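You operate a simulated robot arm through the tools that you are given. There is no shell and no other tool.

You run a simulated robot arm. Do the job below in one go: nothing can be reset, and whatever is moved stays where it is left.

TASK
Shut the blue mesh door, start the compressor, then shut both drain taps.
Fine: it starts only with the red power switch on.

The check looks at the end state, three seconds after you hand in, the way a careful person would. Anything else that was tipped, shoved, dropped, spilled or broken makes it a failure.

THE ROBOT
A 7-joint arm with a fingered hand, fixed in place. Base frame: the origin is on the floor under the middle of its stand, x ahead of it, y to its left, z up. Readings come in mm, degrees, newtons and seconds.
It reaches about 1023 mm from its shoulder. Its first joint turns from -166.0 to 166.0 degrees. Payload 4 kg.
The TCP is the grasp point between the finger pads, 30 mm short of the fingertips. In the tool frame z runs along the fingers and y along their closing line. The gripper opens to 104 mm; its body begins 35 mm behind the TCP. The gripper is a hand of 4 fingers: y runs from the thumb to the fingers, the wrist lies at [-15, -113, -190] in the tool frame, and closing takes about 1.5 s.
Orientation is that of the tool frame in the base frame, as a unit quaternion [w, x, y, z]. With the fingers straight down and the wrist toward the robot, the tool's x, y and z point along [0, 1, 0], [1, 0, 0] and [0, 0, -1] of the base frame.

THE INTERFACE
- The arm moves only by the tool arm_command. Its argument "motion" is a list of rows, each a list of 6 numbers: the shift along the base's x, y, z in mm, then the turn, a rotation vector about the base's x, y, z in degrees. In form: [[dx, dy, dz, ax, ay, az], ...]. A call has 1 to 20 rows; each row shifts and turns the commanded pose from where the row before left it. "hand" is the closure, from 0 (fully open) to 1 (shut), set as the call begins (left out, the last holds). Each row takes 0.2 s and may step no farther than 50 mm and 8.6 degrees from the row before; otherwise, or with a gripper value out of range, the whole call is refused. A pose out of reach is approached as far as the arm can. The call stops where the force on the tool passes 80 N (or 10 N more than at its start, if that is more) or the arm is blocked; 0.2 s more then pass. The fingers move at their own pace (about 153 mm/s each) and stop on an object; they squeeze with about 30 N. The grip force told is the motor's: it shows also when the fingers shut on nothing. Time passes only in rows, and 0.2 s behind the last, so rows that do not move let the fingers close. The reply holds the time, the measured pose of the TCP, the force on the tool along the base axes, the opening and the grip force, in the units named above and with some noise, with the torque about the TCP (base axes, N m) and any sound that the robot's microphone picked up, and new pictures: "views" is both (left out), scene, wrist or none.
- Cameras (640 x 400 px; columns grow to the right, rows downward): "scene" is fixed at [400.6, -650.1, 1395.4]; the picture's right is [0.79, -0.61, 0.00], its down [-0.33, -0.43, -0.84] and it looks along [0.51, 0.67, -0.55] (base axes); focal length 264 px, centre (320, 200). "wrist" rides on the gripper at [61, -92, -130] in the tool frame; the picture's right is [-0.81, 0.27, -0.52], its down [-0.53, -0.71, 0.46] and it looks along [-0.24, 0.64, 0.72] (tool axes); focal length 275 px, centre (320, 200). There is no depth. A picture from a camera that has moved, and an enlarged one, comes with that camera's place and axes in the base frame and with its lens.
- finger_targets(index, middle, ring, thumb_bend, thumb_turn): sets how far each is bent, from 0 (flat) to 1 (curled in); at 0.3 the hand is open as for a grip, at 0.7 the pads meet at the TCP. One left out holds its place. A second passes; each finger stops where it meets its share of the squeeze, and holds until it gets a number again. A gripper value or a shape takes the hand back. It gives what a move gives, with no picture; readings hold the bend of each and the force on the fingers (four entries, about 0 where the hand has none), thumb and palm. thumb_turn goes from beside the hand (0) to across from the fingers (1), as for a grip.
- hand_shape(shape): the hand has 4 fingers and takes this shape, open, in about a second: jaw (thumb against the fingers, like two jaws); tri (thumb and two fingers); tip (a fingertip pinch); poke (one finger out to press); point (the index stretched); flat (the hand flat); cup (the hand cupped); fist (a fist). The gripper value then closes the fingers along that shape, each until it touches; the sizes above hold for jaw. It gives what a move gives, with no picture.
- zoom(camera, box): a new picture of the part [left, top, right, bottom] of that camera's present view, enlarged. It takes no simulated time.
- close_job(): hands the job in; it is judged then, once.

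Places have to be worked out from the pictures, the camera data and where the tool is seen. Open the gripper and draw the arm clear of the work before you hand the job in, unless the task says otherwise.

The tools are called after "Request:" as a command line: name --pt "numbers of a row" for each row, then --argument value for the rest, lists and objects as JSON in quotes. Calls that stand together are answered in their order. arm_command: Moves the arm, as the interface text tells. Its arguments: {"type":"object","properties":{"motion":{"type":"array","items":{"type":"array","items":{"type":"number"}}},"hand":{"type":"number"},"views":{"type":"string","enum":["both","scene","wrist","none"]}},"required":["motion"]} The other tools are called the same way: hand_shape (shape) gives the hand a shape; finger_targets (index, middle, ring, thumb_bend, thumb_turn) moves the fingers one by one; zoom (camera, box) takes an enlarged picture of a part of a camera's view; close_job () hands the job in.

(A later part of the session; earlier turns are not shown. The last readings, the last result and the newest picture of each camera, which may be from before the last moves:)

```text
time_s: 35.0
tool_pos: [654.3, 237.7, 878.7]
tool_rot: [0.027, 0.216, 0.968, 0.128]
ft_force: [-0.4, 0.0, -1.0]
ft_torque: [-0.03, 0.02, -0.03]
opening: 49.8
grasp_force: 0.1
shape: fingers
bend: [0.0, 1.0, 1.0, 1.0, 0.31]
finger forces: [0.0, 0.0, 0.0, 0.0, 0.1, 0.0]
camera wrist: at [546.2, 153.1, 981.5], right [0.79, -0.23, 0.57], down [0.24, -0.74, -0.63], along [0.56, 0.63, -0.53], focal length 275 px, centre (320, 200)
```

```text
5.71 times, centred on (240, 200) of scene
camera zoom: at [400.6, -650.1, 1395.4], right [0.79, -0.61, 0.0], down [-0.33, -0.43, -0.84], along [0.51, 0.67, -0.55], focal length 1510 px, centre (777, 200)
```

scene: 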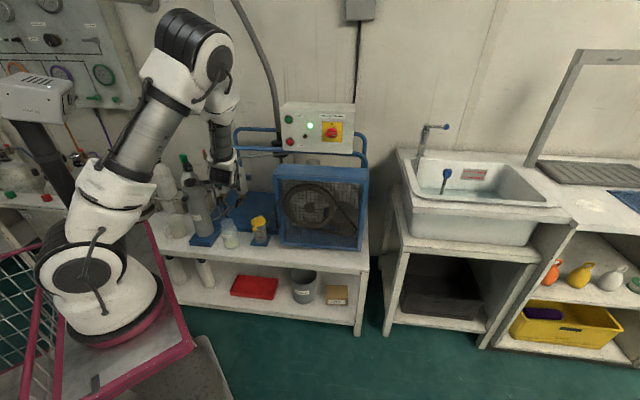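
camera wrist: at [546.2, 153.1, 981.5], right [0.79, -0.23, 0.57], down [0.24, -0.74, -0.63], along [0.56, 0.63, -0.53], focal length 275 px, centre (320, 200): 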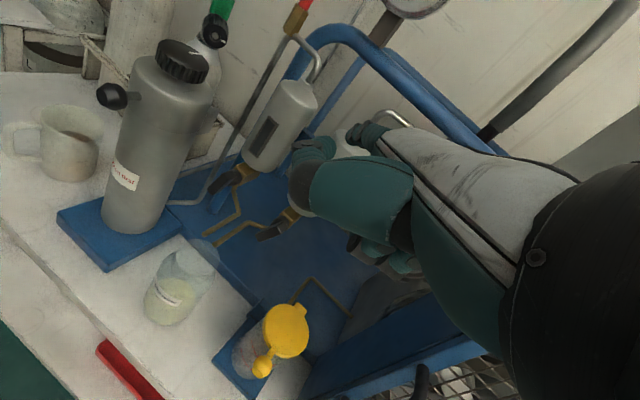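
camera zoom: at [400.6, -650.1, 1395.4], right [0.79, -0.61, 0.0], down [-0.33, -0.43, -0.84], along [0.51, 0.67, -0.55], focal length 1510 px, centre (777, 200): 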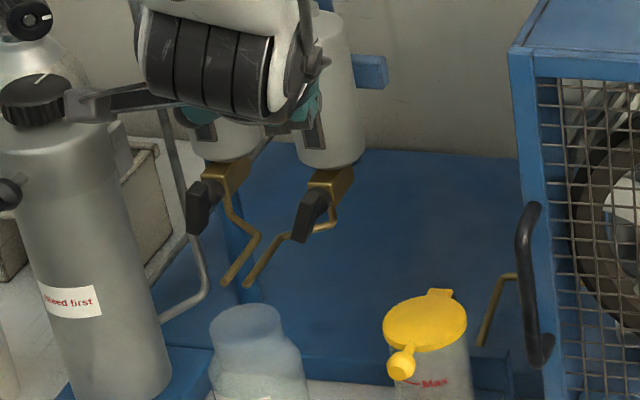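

The predicted fingertip matches what I see, now at about a=249, b=722, z=905. I lower it in front of the right tap to just above and left of the lever's upper end, still about 35 mm in front of it.

Request:
arm_command --pt "-2 3.4 -30 0 0 0" --pt "-2 3.4 -30 0 0 0" --pt "-2 3.4 -30 0 0 0" --pt "-2 3.4 -30 0 0 0" --pt "-2 3.4 -28 0 0 0" --pt "0 0 0 0 0 0" --views "both"

Request:
zoom --camera "scene" --box '[190, 150, 290, 240]'

Request:
zoom --camera "wrist" --box '[260, 60, 440, 200]'

```text
time_s: 36.4
tool_pos: [643.1, 256.0, 731.0]
tool_rot: [0.028, 0.217, 0.967, 0.129]
ft_force: [0.0, -1.1, -0.4]
ft_torque: [0.01, -0.03, -0.01]
opening: 49.7
grasp_force: 0.1
shape: fingers
bend: [0.0, 1.0, 1.0, 1.0, 0.31]
finger forces: [0.0, 0.0, 0.0, 0.0, 0.0, 0.0]
camera wrist: at [534.9, 172.0, 834.2], right [0.79, -0.23, 0.57], down [0.24, -0.74, -0.63], along [0.56, 0.63, -0.53], focal length 275 px, centre (320, 200)
```

scene: 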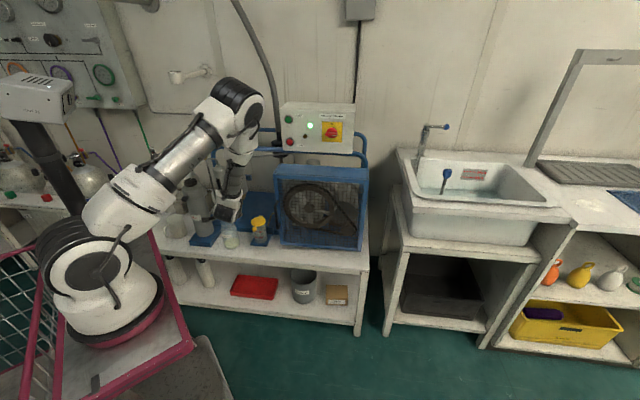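
wrist: 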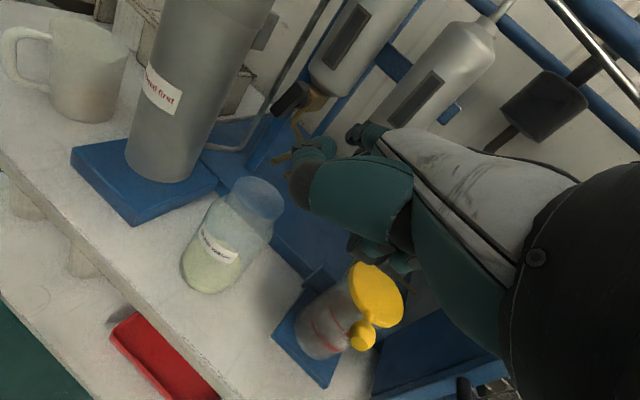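

```text
4.44 times, centred on (240, 195) of scene
camera zoom: at [400.6, -650.1, 1395.4], right [0.79, -0.61, 0.0], down [-0.33, -0.43, -0.84], along [0.51, 0.67, -0.55], focal length 1174 px, centre (676, 222)
```

zoom: 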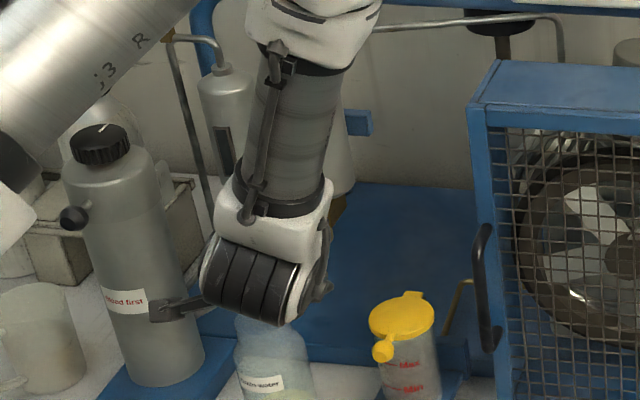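

```text
2.86 times, centred on (350, 130) of wrist
camera zoom: at [534.9, 172.0, 834.2], right [0.79, -0.23, 0.57], down [0.24, -0.74, -0.63], along [0.56, 0.63, -0.53], focal length 786 px, centre (234, 400)
```

zoom: 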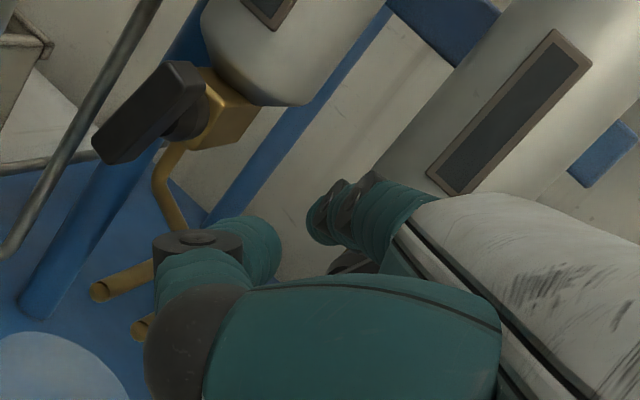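

The tap hides behind the thumb from here, but the positions are consistent: the fingertip is about 20 mm left of and 20 mm above the right tap's pivot, 45 mm in front. I lower it 7 mm and advance part of the way.

Request:
arm_command --pt "5 6 -3.5 0 0 0" --pt "5 6 -3.5 0 0 0" --pt "7 7.5 0 0 0 0" --pt "5 5 0 0 0 0" --pt "0 0 0 0 0 0" --views "both"

Request:
zoom --camera "wrist" --box '[260, 60, 440, 200]'

```text
time_s: 37.6
tool_pos: [666.0, 277.7, 723.9]
tool_rot: [0.027, 0.217, 0.967, 0.128]
ft_force: [-0.7, -0.7, 0.4]
ft_torque: [0.01, -0.02, 0.03]
opening: 49.9
grasp_force: 0.2
shape: fingers
bend: [0.0, 1.0, 1.0, 1.0, 0.31]
finger forces: [0.1, 0.0, 0.1, 0.0, 0.1, 0.1]
camera wrist: at [558.1, 193.4, 827.3], right [0.79, -0.23, 0.57], down [0.24, -0.74, -0.63], along [0.56, 0.63, -0.53], focal length 275 px, centre (320, 200)
```

scene: 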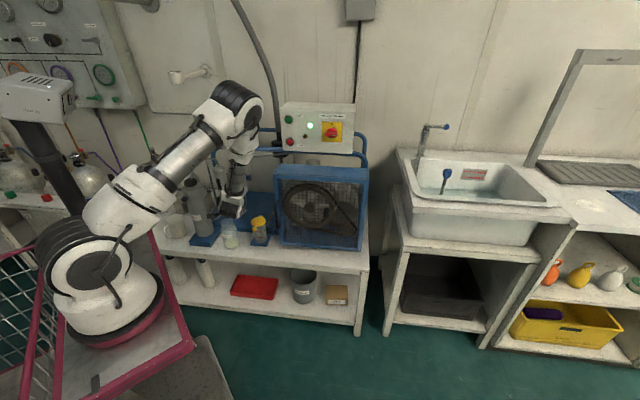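
wrist: 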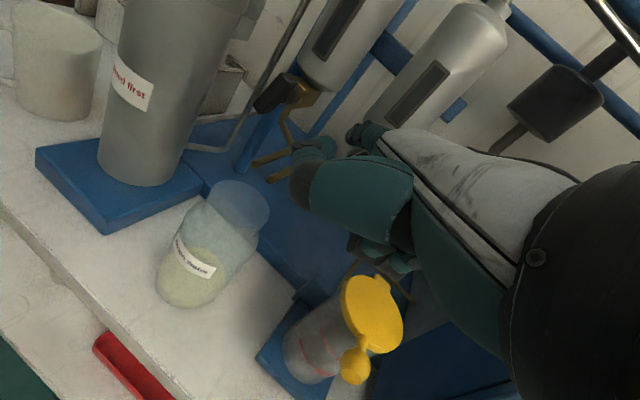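

```text
2.86 times, centred on (350, 130) of wrist
camera zoom: at [558.1, 193.4, 827.3], right [0.79, -0.23, 0.57], down [0.24, -0.74, -0.63], along [0.56, 0.63, -0.53], focal length 786 px, centre (234, 400)
```

zoom: 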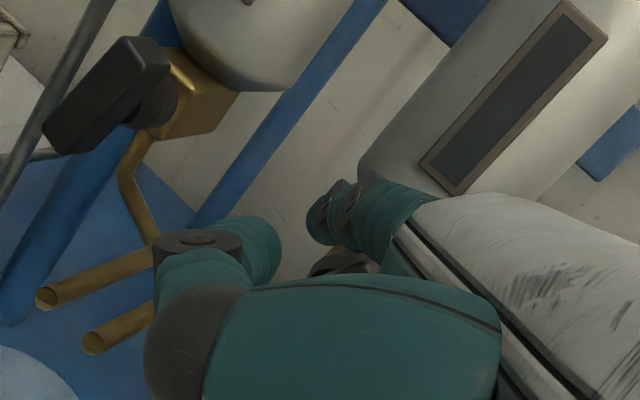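

The dark shape just below the fingertip matches where I expect the right tap's hub. I advance another 18 mm so the tip sits beside the lever's upper end.

Request:
arm_command --pt "4.2 4.2 0 0 0 0" --pt "4.2 4.2 0 0 0 0" --pt "4.2 4.2 0 0 0 0" --pt "0 0 0 0 0 0" --views "wrist"

Request:
zoom --camera "wrist" --box '[280, 90, 400, 180]'

```text
time_s: 38.6
tool_pos: [678.0, 291.6, 723.9]
tool_rot: [0.027, 0.217, 0.967, 0.129]
ft_force: [0.5, 1.0, -0.2]
ft_torque: [-0.02, 0.01, 0.0]
opening: 49.8
grasp_force: 0.0
shape: fingers
bend: [0.0, 1.0, 1.0, 1.0, 0.31]
finger forces: [0.0, 0.1, 0.0, 0.1, 0.0, 0.1]
camera wrist: at [570.4, 206.5, 826.8], right [0.79, -0.23, 0.57], down [0.24, -0.74, -0.63], along [0.56, 0.63, -0.53], focal length 275 px, centre (320, 200)
```

wrist: 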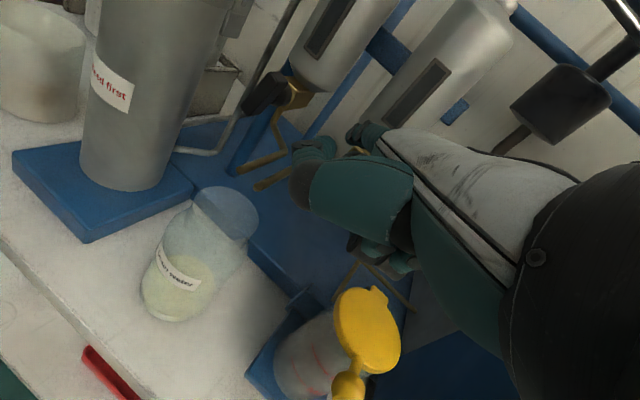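

```text
4.44 times, centred on (340, 135) of wrist
camera zoom: at [570.4, 206.5, 826.8], right [0.79, -0.23, 0.57], down [0.24, -0.74, -0.63], along [0.56, 0.63, -0.53], focal length 1224 px, centre (231, 489)
```

zoom: 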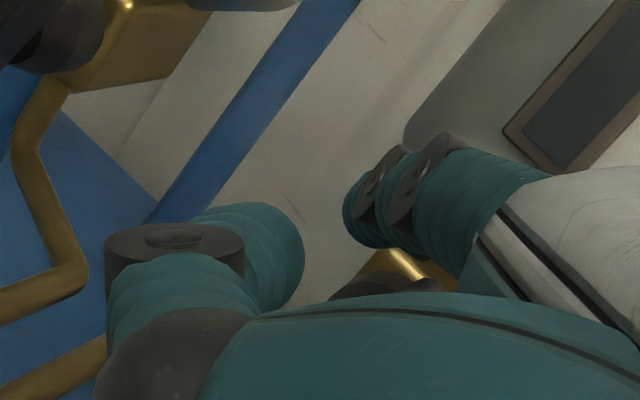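

No contact yet; the tip is just left of the hub's brass body. I go 3.5 mm deeper, then push right along the arc so the lever's upper end is carried clockwise.

Request:
arm_command --pt "2.5 2.5 0 0 0 0" --pt "2.9 -2.9 -0.3 0 0 0" --pt "2.9 -2.9 -0.3 0 0 0" --pt "3.04 -3.04 1.7 0 0 0" --pt "3.54 -3.54 0.7 0 0 0" --pt "0 0 0 0 0 0" --views "wrist"

Request:
zoom --camera "wrist" --box '[280, 90, 400, 180]'

Request:
zoom --camera "scene" --box '[205, 165, 275, 235]'

```text
time_s: 40.0
tool_pos: [694.7, 281.6, 726.7]
tool_rot: [0.027, 0.216, 0.967, 0.128]
ft_force: [0.3, -0.6, -0.1]
ft_torque: [0.02, -0.01, -0.01]
opening: 49.8
grasp_force: 0.0
shape: fingers
bend: [0.0, 1.0, 1.0, 1.0, 0.31]
finger forces: [0.0, 0.0, 0.0, 0.0, 0.0, 0.0]
camera wrist: at [587.2, 197.0, 829.1], right [0.79, -0.23, 0.57], down [0.24, -0.74, -0.63], along [0.57, 0.63, -0.53], focal length 275 px, centre (320, 200)
```

wrist: 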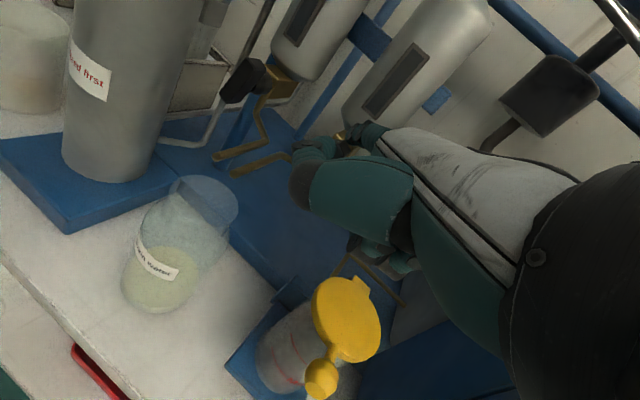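

```text
4.44 times, centred on (340, 135) of wrist
camera zoom: at [587.2, 197.0, 829.1], right [0.79, -0.23, 0.57], down [0.24, -0.74, -0.63], along [0.57, 0.63, -0.53], focal length 1224 px, centre (231, 489)
```

zoom: 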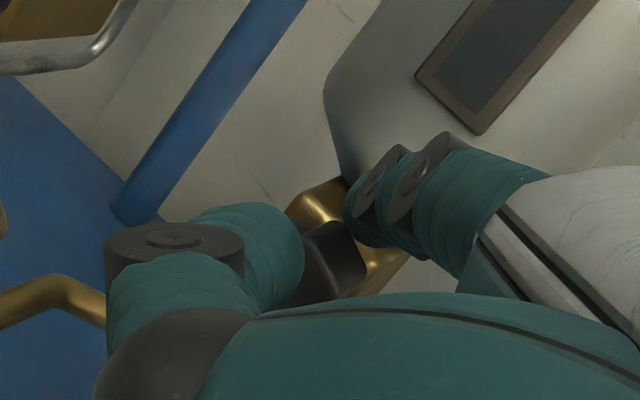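

```text
5.71 times, centred on (240, 200) of scene
camera zoom: at [400.6, -650.1, 1395.4], right [0.79, -0.61, 0.0], down [-0.33, -0.43, -0.84], along [0.51, 0.67, -0.55], focal length 1510 px, centre (777, 200)
```

zoom: 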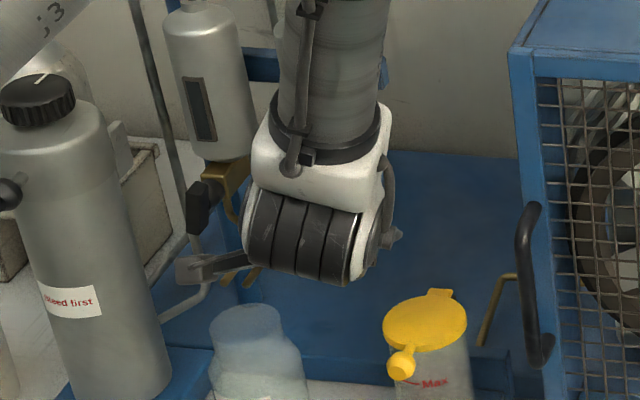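

The finger passed just over the lever's upper end, which shows as a dark block right below the tip. I go back left, drop about 12 mm, and push right again.

Request:
arm_command --pt "-6.4 6.4 0 0 0 0" --pt "-6.4 6.4 -5 0 0 0" --pt "0 0 -6.7 0 0 0" --pt "4.5 -4.5 0 0 0 0" --pt "2.7 -2.7 2.4 0 0 0" --pt "3.0 -3.0 1.3 0 0 0" --pt "0 0 0 0 0 0" --views "wrist"

Request:
zoom --camera "wrist" --box '[280, 90, 400, 180]'

```text
time_s: 41.6
tool_pos: [690.0, 285.2, 718.0]
tool_rot: [0.027, 0.218, 0.967, 0.128]
ft_force: [-0.5, 1.0, 0.1]
ft_torque: [-0.05, -0.02, 0.11]
opening: 49.6
grasp_force: 0.8
shape: fingers
bend: [0.0, 1.0, 1.0, 1.0, 0.31]
finger forces: [1.5, 0.1, 0.0, 0.0, 0.0, 0.0]
camera wrist: at [582.8, 200.2, 820.8], right [0.79, -0.23, 0.57], down [0.24, -0.74, -0.63], along [0.56, 0.63, -0.53], focal length 275 px, centre (320, 200)
```

wrist: 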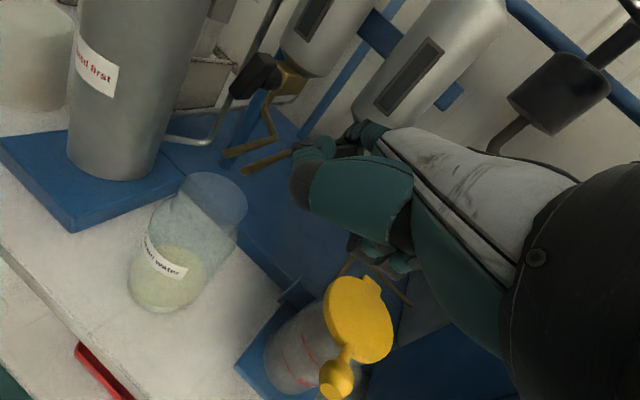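

```text
4.44 times, centred on (340, 135) of wrist
camera zoom: at [582.8, 200.2, 820.8], right [0.79, -0.23, 0.57], down [0.24, -0.74, -0.63], along [0.56, 0.63, -0.53], focal length 1224 px, centre (231, 489)
```

zoom: 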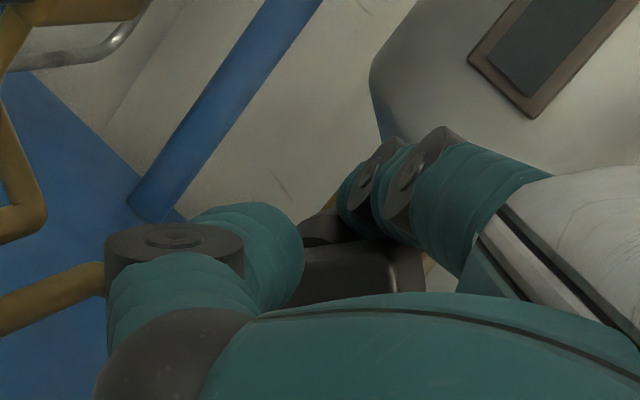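

Contact is made (1.5 N on the index) and the lever is turning. I continue along the arc to the right and then down.

Request:
arm_command --pt "3.7 -3.7 1 0 0 0" --pt "3.1 -3.1 -0.6 0 0 0" --pt "2.9 -2.9 -1.7 0 0 0" --pt "2.5 -2.5 -2.7 0 0 0" --pt "0 0 0 0 0 0" --views "wrist"

Request:
zoom --camera "wrist" --box '[280, 90, 400, 180]'

```text
time_s: 42.8
tool_pos: [704.2, 273.0, 714.3]
tool_rot: [0.027, 0.217, 0.967, 0.128]
ft_force: [-0.4, 0.0, 0.5]
ft_torque: [0.0, 0.03, 0.01]
opening: 50.4
grasp_force: 0.0
shape: fingers
bend: [0.0, 1.0, 1.0, 1.0, 0.31]
finger forces: [0.1, 0.0, 0.0, 0.0, 0.0, 0.0]
camera wrist: at [596.2, 188.5, 817.5], right [0.79, -0.23, 0.57], down [0.24, -0.74, -0.63], along [0.56, 0.63, -0.53], focal length 275 px, centre (320, 200)
```

wrist: 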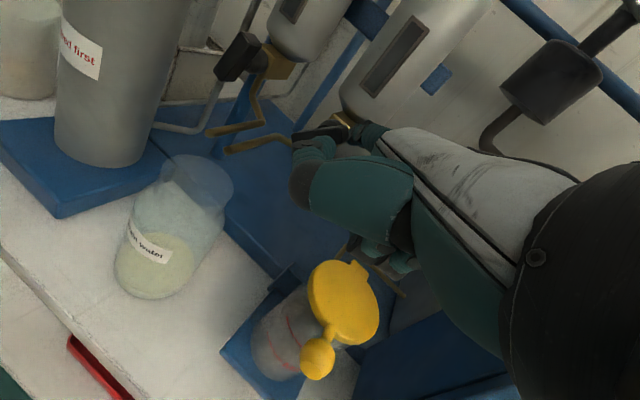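

```text
4.44 times, centred on (340, 135) of wrist
camera zoom: at [596.2, 188.5, 817.5], right [0.79, -0.23, 0.57], down [0.24, -0.74, -0.63], along [0.56, 0.63, -0.53], focal length 1224 px, centre (231, 489)
```

zoom: 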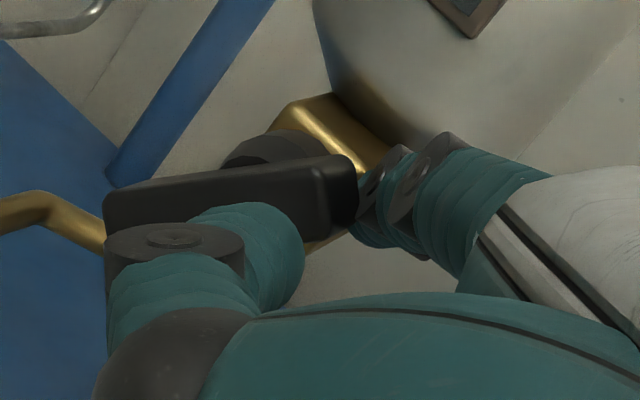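

The finger slid off the lever's short upper end after turning it to about 42°; the pivot is near the top and the long arm points down-left. I withdraw, steepen the pitch and add yaw so I can push the long arm up and left from its lower right side.

Request:
arm_command --pt "-14 -14 0 0 0 0" --pt "-14 -14 10 0 0 0" --pt "-14 -14 20 0 0 0" --pt "0 0 15 -5.9 2.75 0" --pt "0 0 15 -5.9 2.75 0" --pt "0 0 0 0 0 5" --pt "0 0 0 0 0 5" --pt "0 0 0 0 0 0" --views "both"

Request:
zoom --camera "wrist" --box '[160, 90, 340, 230]'

Request:
zoom --camera "scene" --box '[190, 150, 290, 240]'

```text
time_s: 44.6
tool_pos: [660.2, 229.2, 774.5]
tool_rot: [0.002, 0.132, 0.991, 0.019]
ft_force: [0.0, -0.4, 0.5]
ft_torque: [0.01, 0.01, 0.02]
opening: 50.0
grasp_force: 0.1
shape: fingers
bend: [0.0, 1.0, 1.0, 1.0, 0.31]
finger forces: [0.1, 0.1, 0.0, 0.1, 0.0, 0.0]
camera wrist: at [576.8, 152.8, 902.1], right [0.85, 0.03, 0.53], down [0.33, -0.81, -0.48], along [0.41, 0.58, -0.7], focal length 275 px, centre (320, 200)
```

scene: 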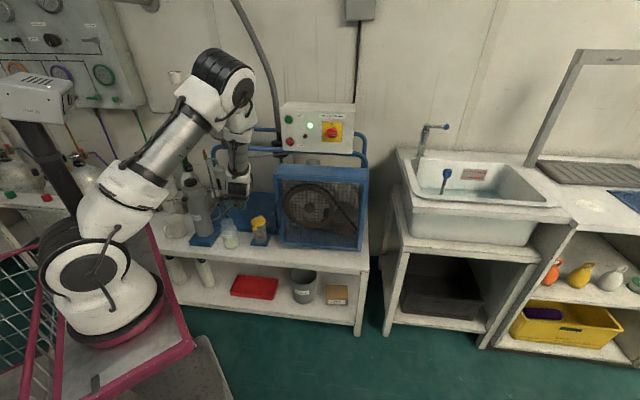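
wrist: 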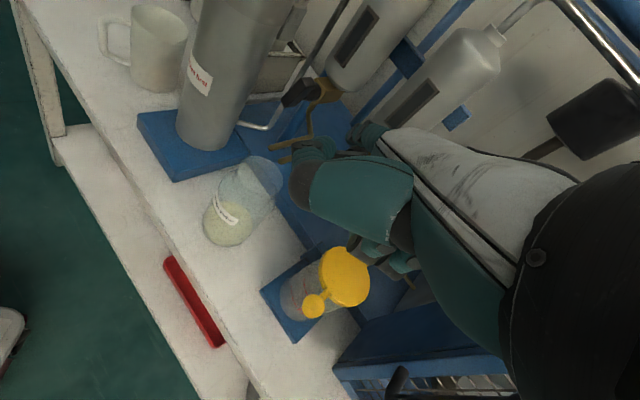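

```text
2.86 times, centred on (250, 160) of wrist
camera zoom: at [576.8, 152.8, 902.1], right [0.85, 0.03, 0.53], down [0.33, -0.81, -0.48], along [0.41, 0.58, -0.7], focal length 786 px, centre (520, 314)
```

zoom: 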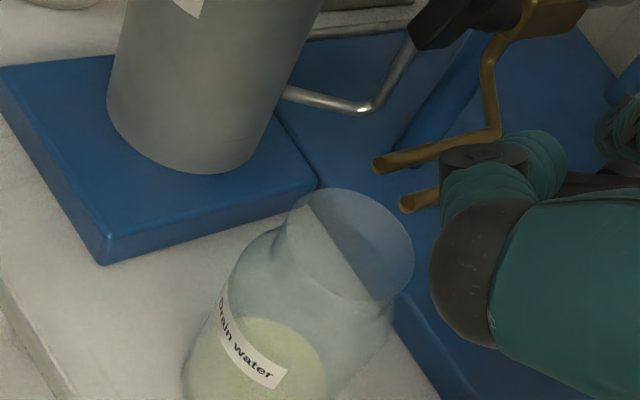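

```text
4.44 times, centred on (240, 195) of scene
camera zoom: at [400.6, -650.1, 1395.4], right [0.79, -0.61, 0.0], down [-0.33, -0.43, -0.84], along [0.51, 0.67, -0.55], focal length 1174 px, centre (676, 222)
```

zoom: 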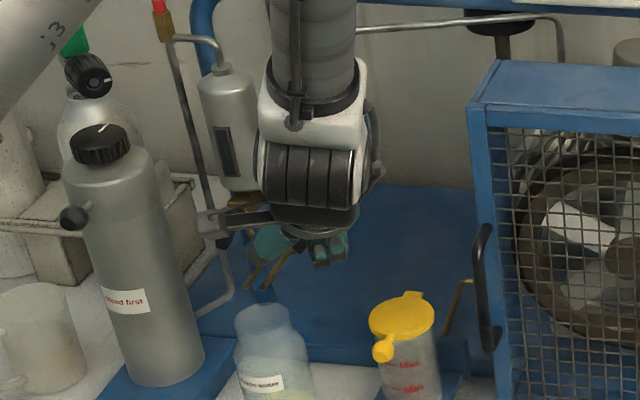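

The finger is now steeper and comes from the right; its tip is at about a=242, b=714, z=778. I lower it to z≈698, below and right of the lever's long arm, and move partway in.

Request:
arm_command --pt "0 0 -20 0 0 0" --pt "0 0 -20 0 0 0" --pt "0 0 -20 0 0 0" --pt "0 0 -19 0 0 0" --pt "11 11 0 0 0 0" --pt "11 11 0 0 0 0" --pt "0 0 0 0 0 0" --views "both"

Request:
zoom --camera "wrist" --box '[220, 60, 420, 200]'

Request:
zoom --camera "scene" --box '[190, 150, 290, 240]'

```text
time_s: 46.2
tool_pos: [682.4, 254.2, 695.5]
tool_rot: [0.001, 0.132, 0.991, 0.019]
ft_force: [0.2, -0.3, 0.2]
ft_torque: [0.0, 0.05, -0.01]
opening: 49.8
grasp_force: 0.1
shape: fingers
bend: [0.0, 1.0, 1.0, 1.0, 0.31]
finger forces: [0.0, 0.0, 0.0, 0.0, 0.1, 0.1]
camera wrist: at [598.7, 176.4, 822.8], right [0.85, 0.03, 0.53], down [0.33, -0.81, -0.48], along [0.41, 0.58, -0.7], focal length 275 px, centre (320, 200)
```

scene: 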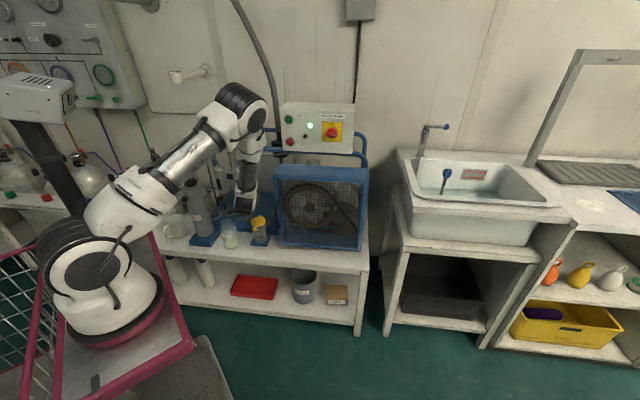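
wrist: 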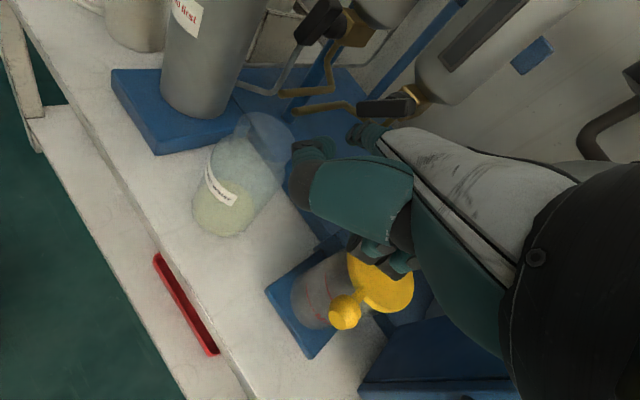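

```text
2.86 times, centred on (320, 130) of wrist
camera zoom: at [598.7, 176.4, 822.8], right [0.85, 0.03, 0.53], down [0.33, -0.81, -0.48], along [0.41, 0.58, -0.7], focal length 786 px, centre (320, 400)
```

zoom: 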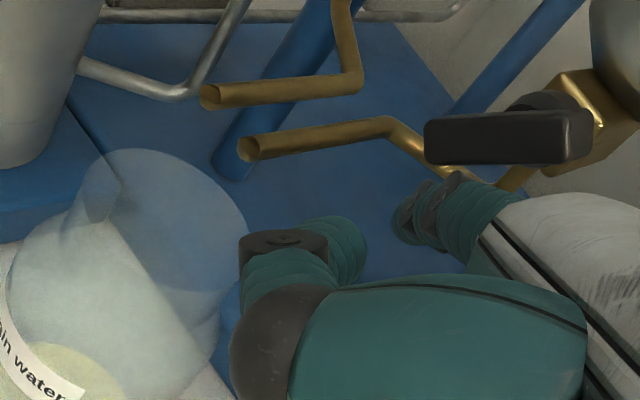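

```text
4.44 times, centred on (240, 195) of scene
camera zoom: at [400.6, -650.1, 1395.4], right [0.79, -0.61, 0.0], down [-0.33, -0.43, -0.84], along [0.51, 0.67, -0.55], focal length 1174 px, centre (676, 222)
```

zoom: 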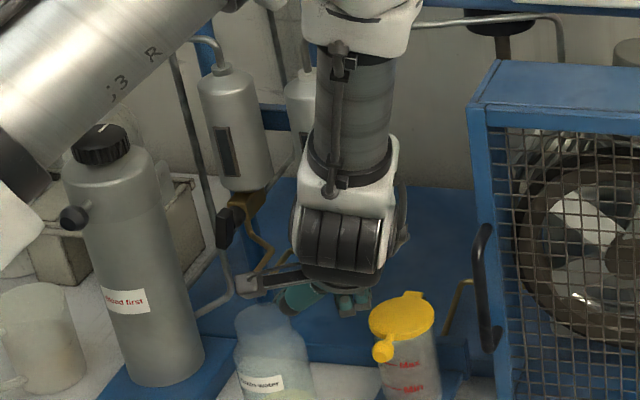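

Now the right lever is in clear view at about 41°, with the fingertip just below and right of its long arm and well above the pipe. I move in the last 24 mm and push the long arm left and up along its arc.

Request:
arm_command --pt "9.5 7.4 0 0 0 0" --pt "9.5 7.4 0 0 0 0" --pt "-3.3 3.3 1.2 0 0 0" --pt "-3.3 3.3 1.3 0 0 0" --pt "-3.5 3.5 2.2 0 0 0" --pt "-3.0 3.0 2.9 0 0 0" --pt "0 0 0 0 0 0" --views "wrist"

Request:
zoom --camera "wrist" --box '[220, 60, 420, 200]'

```text
time_s: 47.8
tool_pos: [691.1, 280.1, 704.4]
tool_rot: [0.001, 0.134, 0.991, 0.017]
ft_force: [9.3, -21.4, -9.1]
ft_torque: [0.06, 0.38, -0.9]
opening: 49.4
grasp_force: 12.0
shape: fingers
bend: [0.1, 1.0, 1.0, 1.0, 0.31]
finger forces: [24.4, 0.1, 0.0, 0.1, 0.0, 0.1]
camera wrist: at [605.9, 202.7, 830.1], right [0.85, 0.03, 0.52], down [0.33, -0.81, -0.48], along [0.41, 0.58, -0.7], focal length 275 px, centre (320, 200)
```

wrist: 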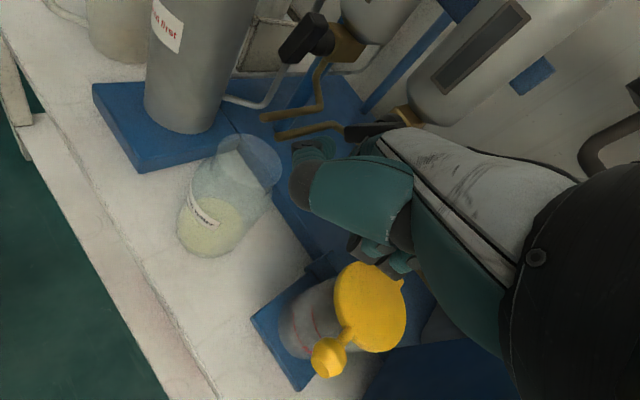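

```text
2.86 times, centred on (320, 130) of wrist
camera zoom: at [605.9, 202.7, 830.1], right [0.85, 0.03, 0.52], down [0.33, -0.81, -0.48], along [0.41, 0.58, -0.7], focal length 786 px, centre (320, 400)
```

zoom: 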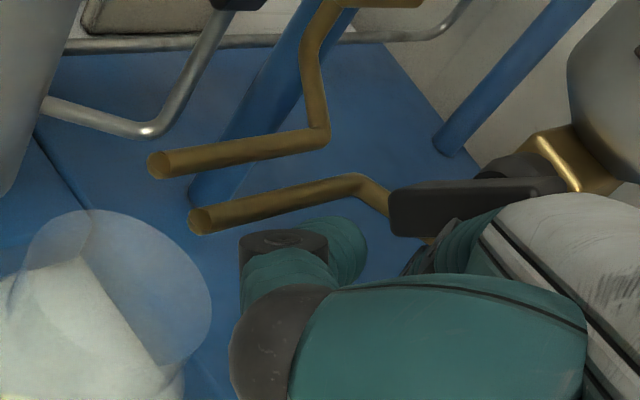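

The finger meets about 22 N without the lever moving, so something is blocking — either the lever's stop or the pipe. I stop and look closely before doing anything else.

Request:
zoom --camera "wrist" --box '[330, 90, 420, 160]'

Request:
zoom --camera "wrist" --box '[250, 0, 350, 90]'

Request:
zoom --camera "scene" --box '[215, 170, 275, 230]'

```text
5.71 times, centred on (375, 125) of wrist
camera zoom: at [605.9, 202.7, 830.1], right [0.85, 0.03, 0.52], down [0.33, -0.81, -0.48], along [0.41, 0.58, -0.7], focal length 1573 px, centre (6, 629)
```

zoom: 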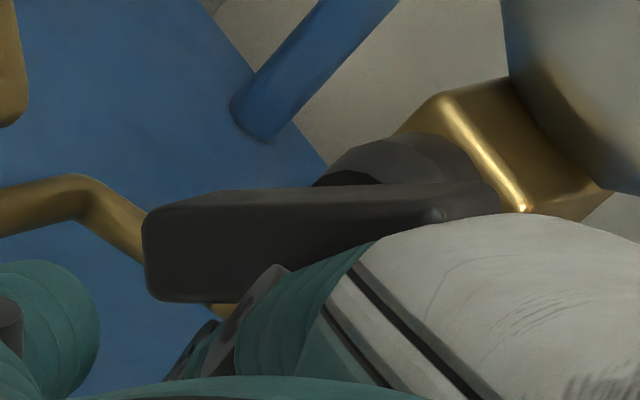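

```text
4.44 times, centred on (300, 45) of wrist
camera zoom: at [605.9, 202.7, 830.1], right [0.85, 0.03, 0.52], down [0.33, -0.81, -0.48], along [0.41, 0.58, -0.7], focal length 1224 px, centre (409, 889)
```

zoom: 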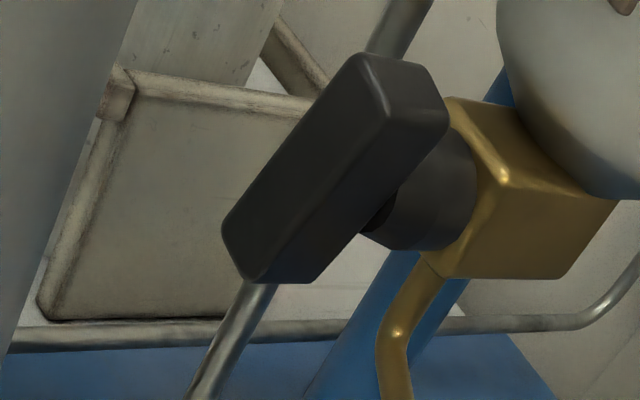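

```text
6.67 times, centred on (245, 200) of scene
camera zoom: at [400.6, -650.1, 1395.4], right [0.79, -0.61, 0.0], down [-0.33, -0.43, -0.84], along [0.51, 0.67, -0.55], focal length 1761 px, centre (820, 200)
```

zoom: 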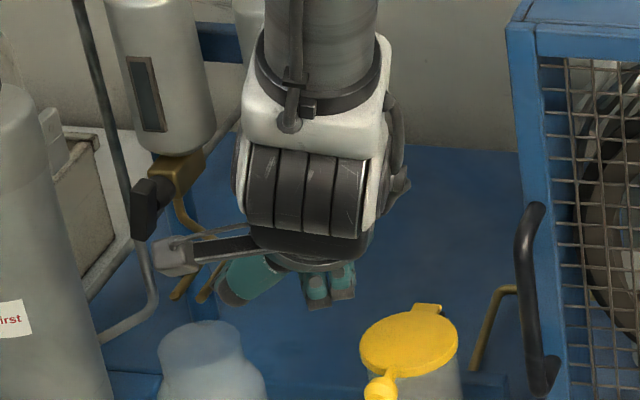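

I can't tell a stop from the pipe here, so I back the finger off the way it came and re-measure the lever.

Request:
arm_command --pt "3.0 -3.0 -2.9 0 0 0" --pt "3.5 -3.5 -2.2 0 0 0" --pt "3.3 -3.3 -1.3 0 0 0" --pt "3.3 -3.3 -1.2 0 0 0" --pt "-9.5 -7.4 0 0 0 0" --pt "-9.5 -7.4 0 0 0 0" --pt "0 0 0 0 0 0" --views "wrist"

Request:
zoom --camera "wrist" --box '[220, 60, 420, 200]'

Request:
zoom --camera "wrist" --box '[330, 70, 430, 140]'

```text
time_s: 49.4
tool_pos: [682.6, 251.6, 697.2]
tool_rot: [0.002, 0.132, 0.991, 0.018]
ft_force: [0.2, 1.0, -0.2]
ft_torque: [0.02, 0.0, 0.0]
opening: 49.8
grasp_force: 0.0
shape: fingers
bend: [0.0, 1.0, 1.0, 1.0, 0.31]
finger forces: [0.1, 0.1, 0.1, 0.0, 0.1, 0.0]
camera wrist: at [598.2, 174.6, 823.9], right [0.85, 0.03, 0.53], down [0.33, -0.81, -0.48], along [0.41, 0.58, -0.7], focal length 275 px, centre (320, 200)
```

wrist: 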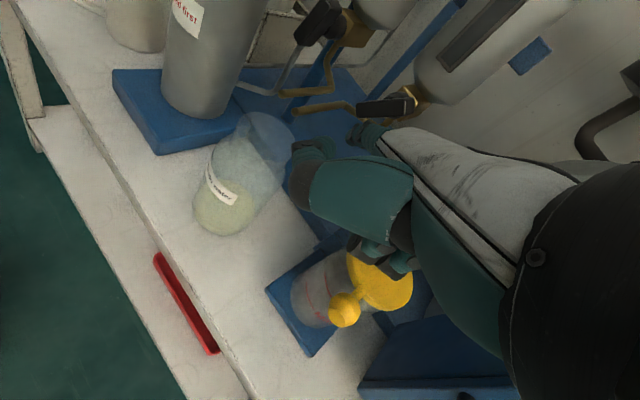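

```text
2.86 times, centred on (320, 130) of wrist
camera zoom: at [598.2, 174.6, 823.9], right [0.85, 0.03, 0.53], down [0.33, -0.81, -0.48], along [0.41, 0.58, -0.7], focal length 786 px, centre (320, 400)
```

zoom: 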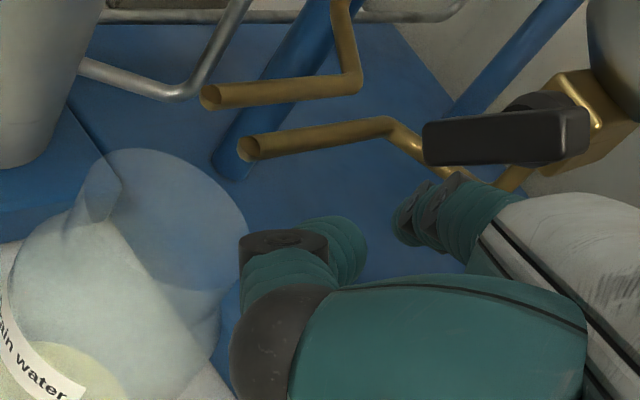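

```text
5.71 times, centred on (380, 105) of wrist
camera zoom: at [598.2, 174.6, 823.9], right [0.85, 0.03, 0.53], down [0.33, -0.81, -0.48], along [0.41, 0.58, -0.7], focal length 1573 px, centre (-23, 743)
```

zoom: 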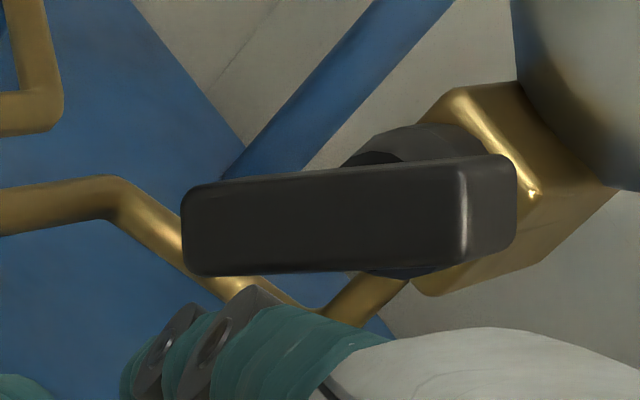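

The lever is still at about 40° with its pivot near (245,733); the arms are about 12 mm up and 34 mm down. The outlet pipe passes just under and behind where my fingertip was, so it may have caught there; I retry shallower and closer to the pivot.

Request:
arm_command --pt "10.2 5.3 0 0 0 0" --pt "10.3 5.3 0 0 0 0" --pt "-2 2 2.7 0 0 0" --pt "-1.9 1.9 2.7 0 0 0" --pt "-2.8 2.8 0.2 0 0 0" --pt "0 0 0 0 0 0" --views "wrist"

Request:
zoom --camera "wrist" --box '[330, 80, 430, 150]'

```text
time_s: 50.8
tool_pos: [697.2, 271.0, 701.3]
tool_rot: [0.002, 0.133, 0.991, 0.018]
ft_force: [2.8, -7.0, -2.5]
ft_torque: [0.04, 0.11, -0.3]
opening: 50.2
grasp_force: 3.8
shape: fingers
bend: [0.02, 1.0, 1.0, 1.0, 0.31]
finger forces: [7.7, 0.0, 0.0, 0.0, 0.0, 0.0]
camera wrist: at [612.5, 193.1, 828.8], right [0.85, 0.03, 0.53], down [0.33, -0.81, -0.48], along [0.41, 0.58, -0.7], focal length 275 px, centre (320, 200)
```

wrist: 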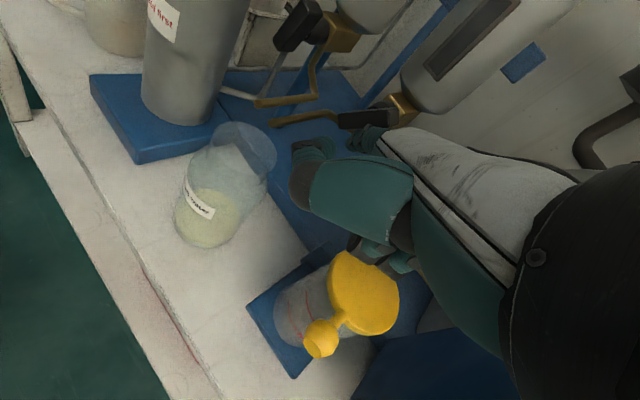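

```text
5.71 times, centred on (380, 115) of wrist
camera zoom: at [612.5, 193.1, 828.8], right [0.85, 0.03, 0.53], down [0.33, -0.81, -0.48], along [0.41, 0.58, -0.7], focal length 1573 px, centre (-23, 686)
```

zoom: 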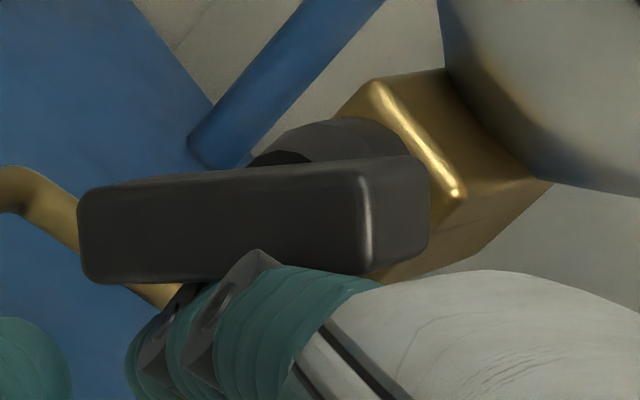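

The lever refuses to go past about 40° even with clear contact, so it may already be at its stop. Before forcing anything I test how the left tap's lever behaves: I withdraw, rise over the pipes and bring the fingertip to the right side of the left lever.

Request:
arm_command --pt "2.8 -2.8 -4 0 0 0" --pt "-14.1 -14.1 0 0 0 0" --pt "-20 -20 20 0 0 0" --pt "-14.1 14.1 25 0 0 0" --pt "-18.4 18.4 0 0 0 0" --pt "-18.4 18.4 0 0 0 0" --pt "0 0 0 0 0 0" --views "both"

Request:
zoom --camera "wrist" --box '[280, 80, 420, 180]'

Request:
zoom --camera "scene" --box '[190, 150, 290, 240]'

```text
time_s: 52.4
tool_pos: [614.7, 283.0, 743.7]
tool_rot: [0.002, 0.133, 0.991, 0.019]
ft_force: [-0.3, 0.2, 0.4]
ft_torque: [0.01, 0.0, 0.0]
opening: 49.7
grasp_force: 0.0
shape: fingers
bend: [0.0, 1.0, 1.0, 1.0, 0.31]
finger forces: [0.0, 0.0, 0.0, 0.1, 0.1, 0.0]
camera wrist: at [529.6, 206.6, 871.0], right [0.85, 0.03, 0.53], down [0.33, -0.81, -0.48], along [0.41, 0.58, -0.7], focal length 275 px, centre (320, 200)
```

scene: 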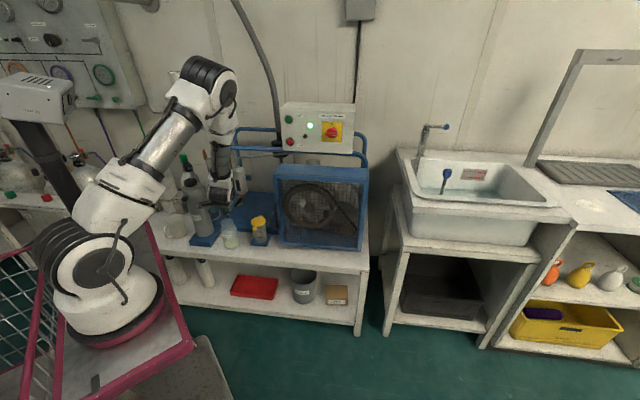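
wrist: 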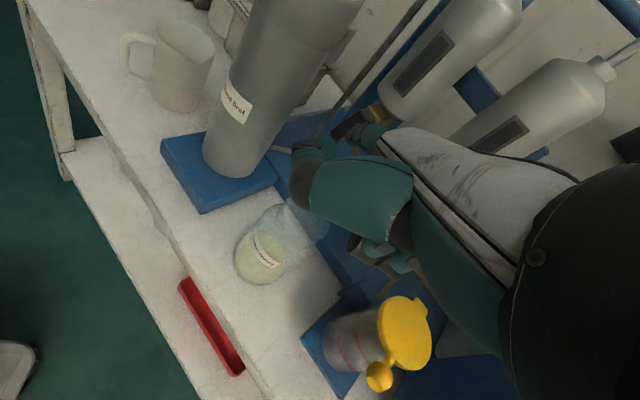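

```text
4.00 times, centred on (350, 130) of wrist
camera zoom: at [529.6, 206.6, 871.0], right [0.85, 0.03, 0.53], down [0.33, -0.81, -0.48], along [0.41, 0.58, -0.7], focal length 1101 px, centre (200, 480)
```

zoom: 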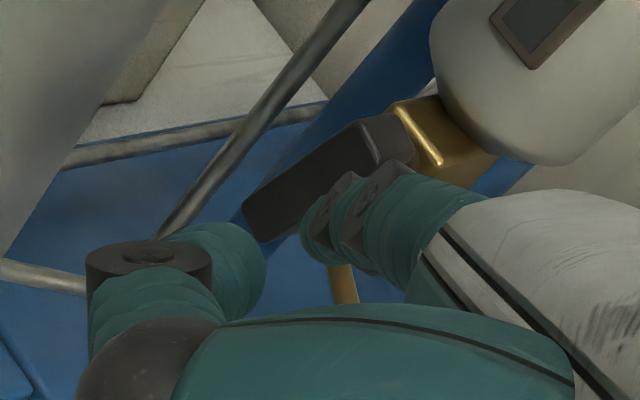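

```text
4.44 times, centred on (240, 195) of scene
camera zoom: at [400.6, -650.1, 1395.4], right [0.79, -0.61, 0.0], down [-0.33, -0.43, -0.84], along [0.51, 0.67, -0.55], focal length 1174 px, centre (676, 222)
```

zoom: 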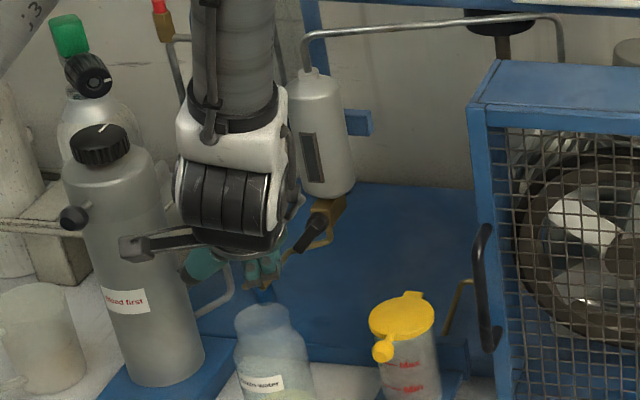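

From here the scene camera sees the right lever unobstructed; I zoom in to measure its angle.

Request:
zoom --camera "scene" --box '[250, 185, 278, 213]'

Request:
zoom --camera "scene" --box '[235, 165, 275, 210]'

```text
14.29 times, centred on (264, 199) of scene
camera zoom: at [400.6, -650.1, 1395.4], right [0.79, -0.61, 0.0], down [-0.33, -0.43, -0.84], along [0.51, 0.67, -0.55], focal length 3774 px, centre (1120, 214)
```

zoom: 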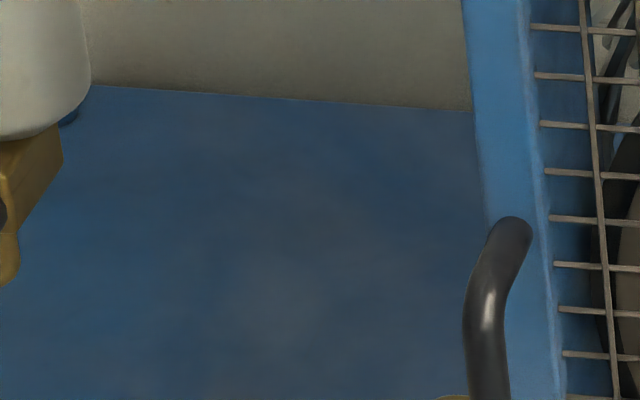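

```text
8.89 times, centred on (255, 188) of scene
camera zoom: at [400.6, -650.1, 1395.4], right [0.79, -0.61, 0.0], down [-0.33, -0.43, -0.84], along [0.51, 0.67, -0.55], focal length 2349 px, centre (898, 311)
```

zoom: 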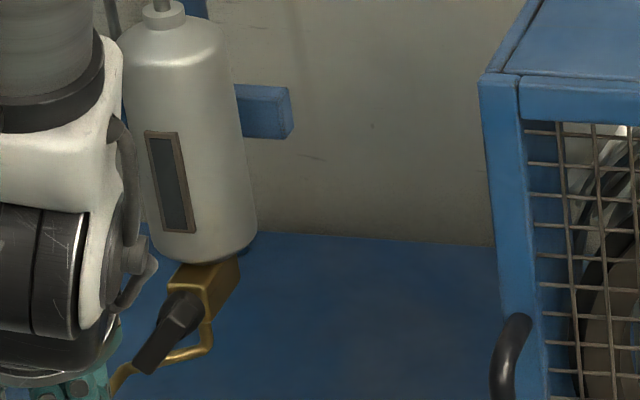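

The right lever reads about 38–40°. The fingertip is right of the left lever; I lower it, move in to the lever's plane, and begin a gentle push to the left on its long arm.

Request:
arm_command --pt "-2.5 2.5 -20 0 0 0" --pt "-2.5 2.5 -18 0 0 0" --pt "17 17 0 0 0 0" --pt "17 17 0 0 0 0" --pt "0 0 0 0 0 0" --views "both"

Request:
zoom --camera "wrist" --box '[290, 60, 430, 160]'

Request:
zoom --camera "scene" --box '[200, 160, 280, 230]'

```text
time_s: 53.6
tool_pos: [643.0, 322.6, 703.3]
tool_rot: [0.002, 0.133, 0.991, 0.018]
ft_force: [-0.2, 0.2, 0.1]
ft_torque: [0.0, 0.01, 0.0]
opening: 49.8
grasp_force: 0.0
shape: fingers
bend: [0.0, 1.0, 1.0, 1.0, 0.31]
finger forces: [0.1, 0.1, 0.0, 0.1, 0.0, 0.0]
camera wrist: at [558.5, 245.8, 831.3], right [0.85, 0.03, 0.53], down [0.33, -0.81, -0.48], along [0.41, 0.58, -0.7], focal length 275 px, centre (320, 200)
```

scene: 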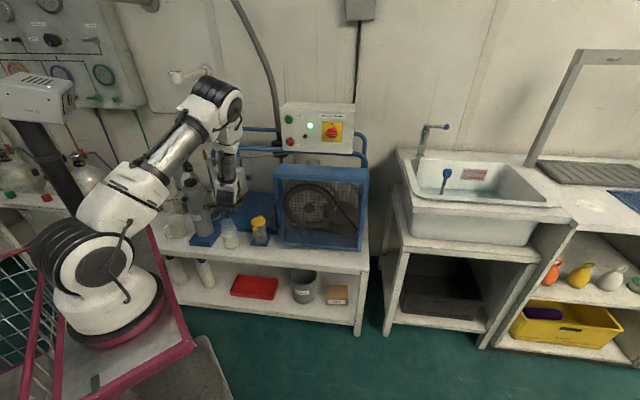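
wrist: 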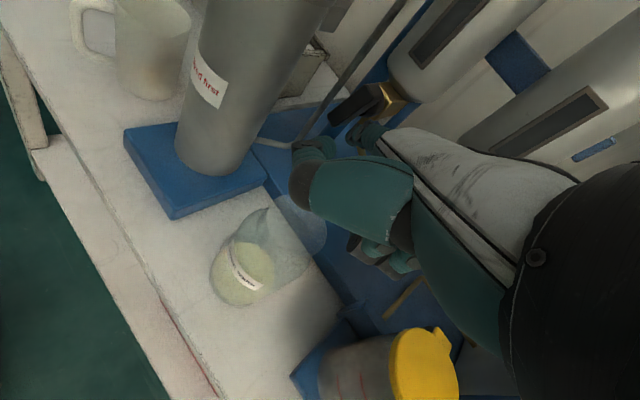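

```text
4.00 times, centred on (360, 110) of wrist
camera zoom: at [558.5, 245.8, 831.3], right [0.85, 0.03, 0.53], down [0.33, -0.81, -0.48], along [0.41, 0.58, -0.7], focal length 1101 px, centre (160, 560)
```

zoom: 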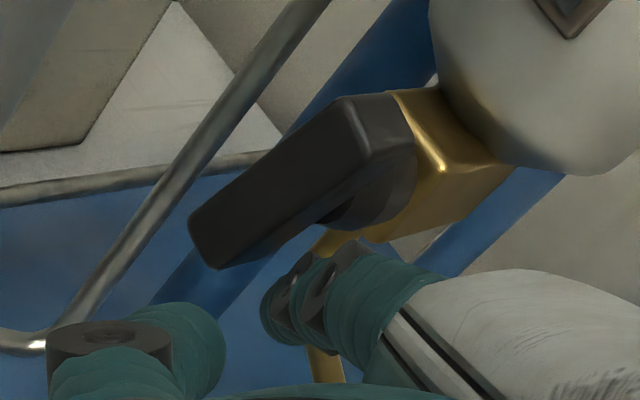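

```text
5.71 times, centred on (240, 195) of scene
camera zoom: at [400.6, -650.1, 1395.4], right [0.79, -0.61, 0.0], down [-0.33, -0.43, -0.84], along [0.51, 0.67, -0.55], focal length 1510 px, centre (777, 229)
```

zoom: 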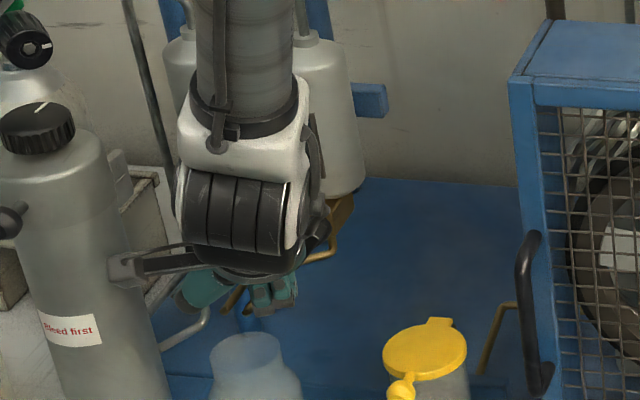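

The left lever shows clearly at about 13°, with the fingertip about 7 mm to its right. I push left in small steps and watch lever and force.

Request:
arm_command --pt "-2.1 2.1 0 0 0 0" --pt "-2.1 2.1 0 0 0 0" --pt "-2.1 2.1 0 0 0 0" --pt "-2.1 2.1 0 0 0 0" --pt "0 0 0 0 0 0" --views "wrist"

Request:
zoom --camera "wrist" --box '[290, 60, 430, 160]'

```text
time_s: 54.8
tool_pos: [636.1, 329.7, 703.4]
tool_rot: [0.002, 0.133, 0.991, 0.018]
ft_force: [1.2, -1.9, -0.4]
ft_torque: [-0.02, 0.02, -0.16]
opening: 50.2
grasp_force: 1.3
shape: fingers
bend: [0.01, 1.0, 1.0, 1.0, 0.31]
finger forces: [2.2, 0.0, 0.0, 0.0, 0.0, 0.1]
camera wrist: at [551.5, 253.4, 831.1], right [0.85, 0.03, 0.53], down [0.33, -0.81, -0.48], along [0.41, 0.58, -0.7], focal length 275 px, centre (320, 200)
```

wrist: 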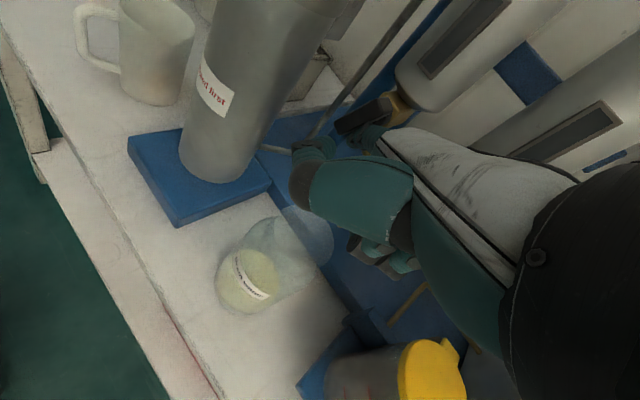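

```text
4.00 times, centred on (360, 110) of wrist
camera zoom: at [551.5, 253.4, 831.1], right [0.85, 0.03, 0.53], down [0.33, -0.81, -0.48], along [0.41, 0.58, -0.7], focal length 1101 px, centre (160, 560)
```

zoom: 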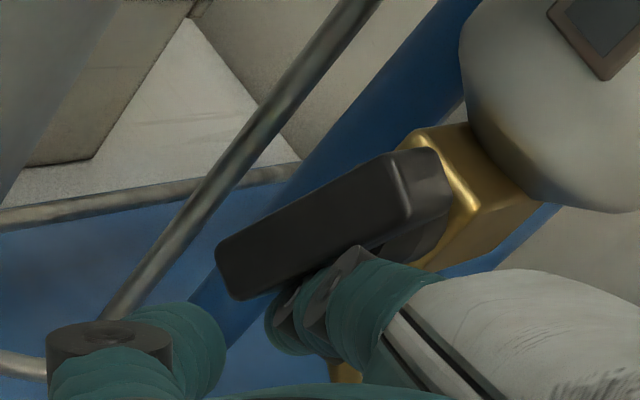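

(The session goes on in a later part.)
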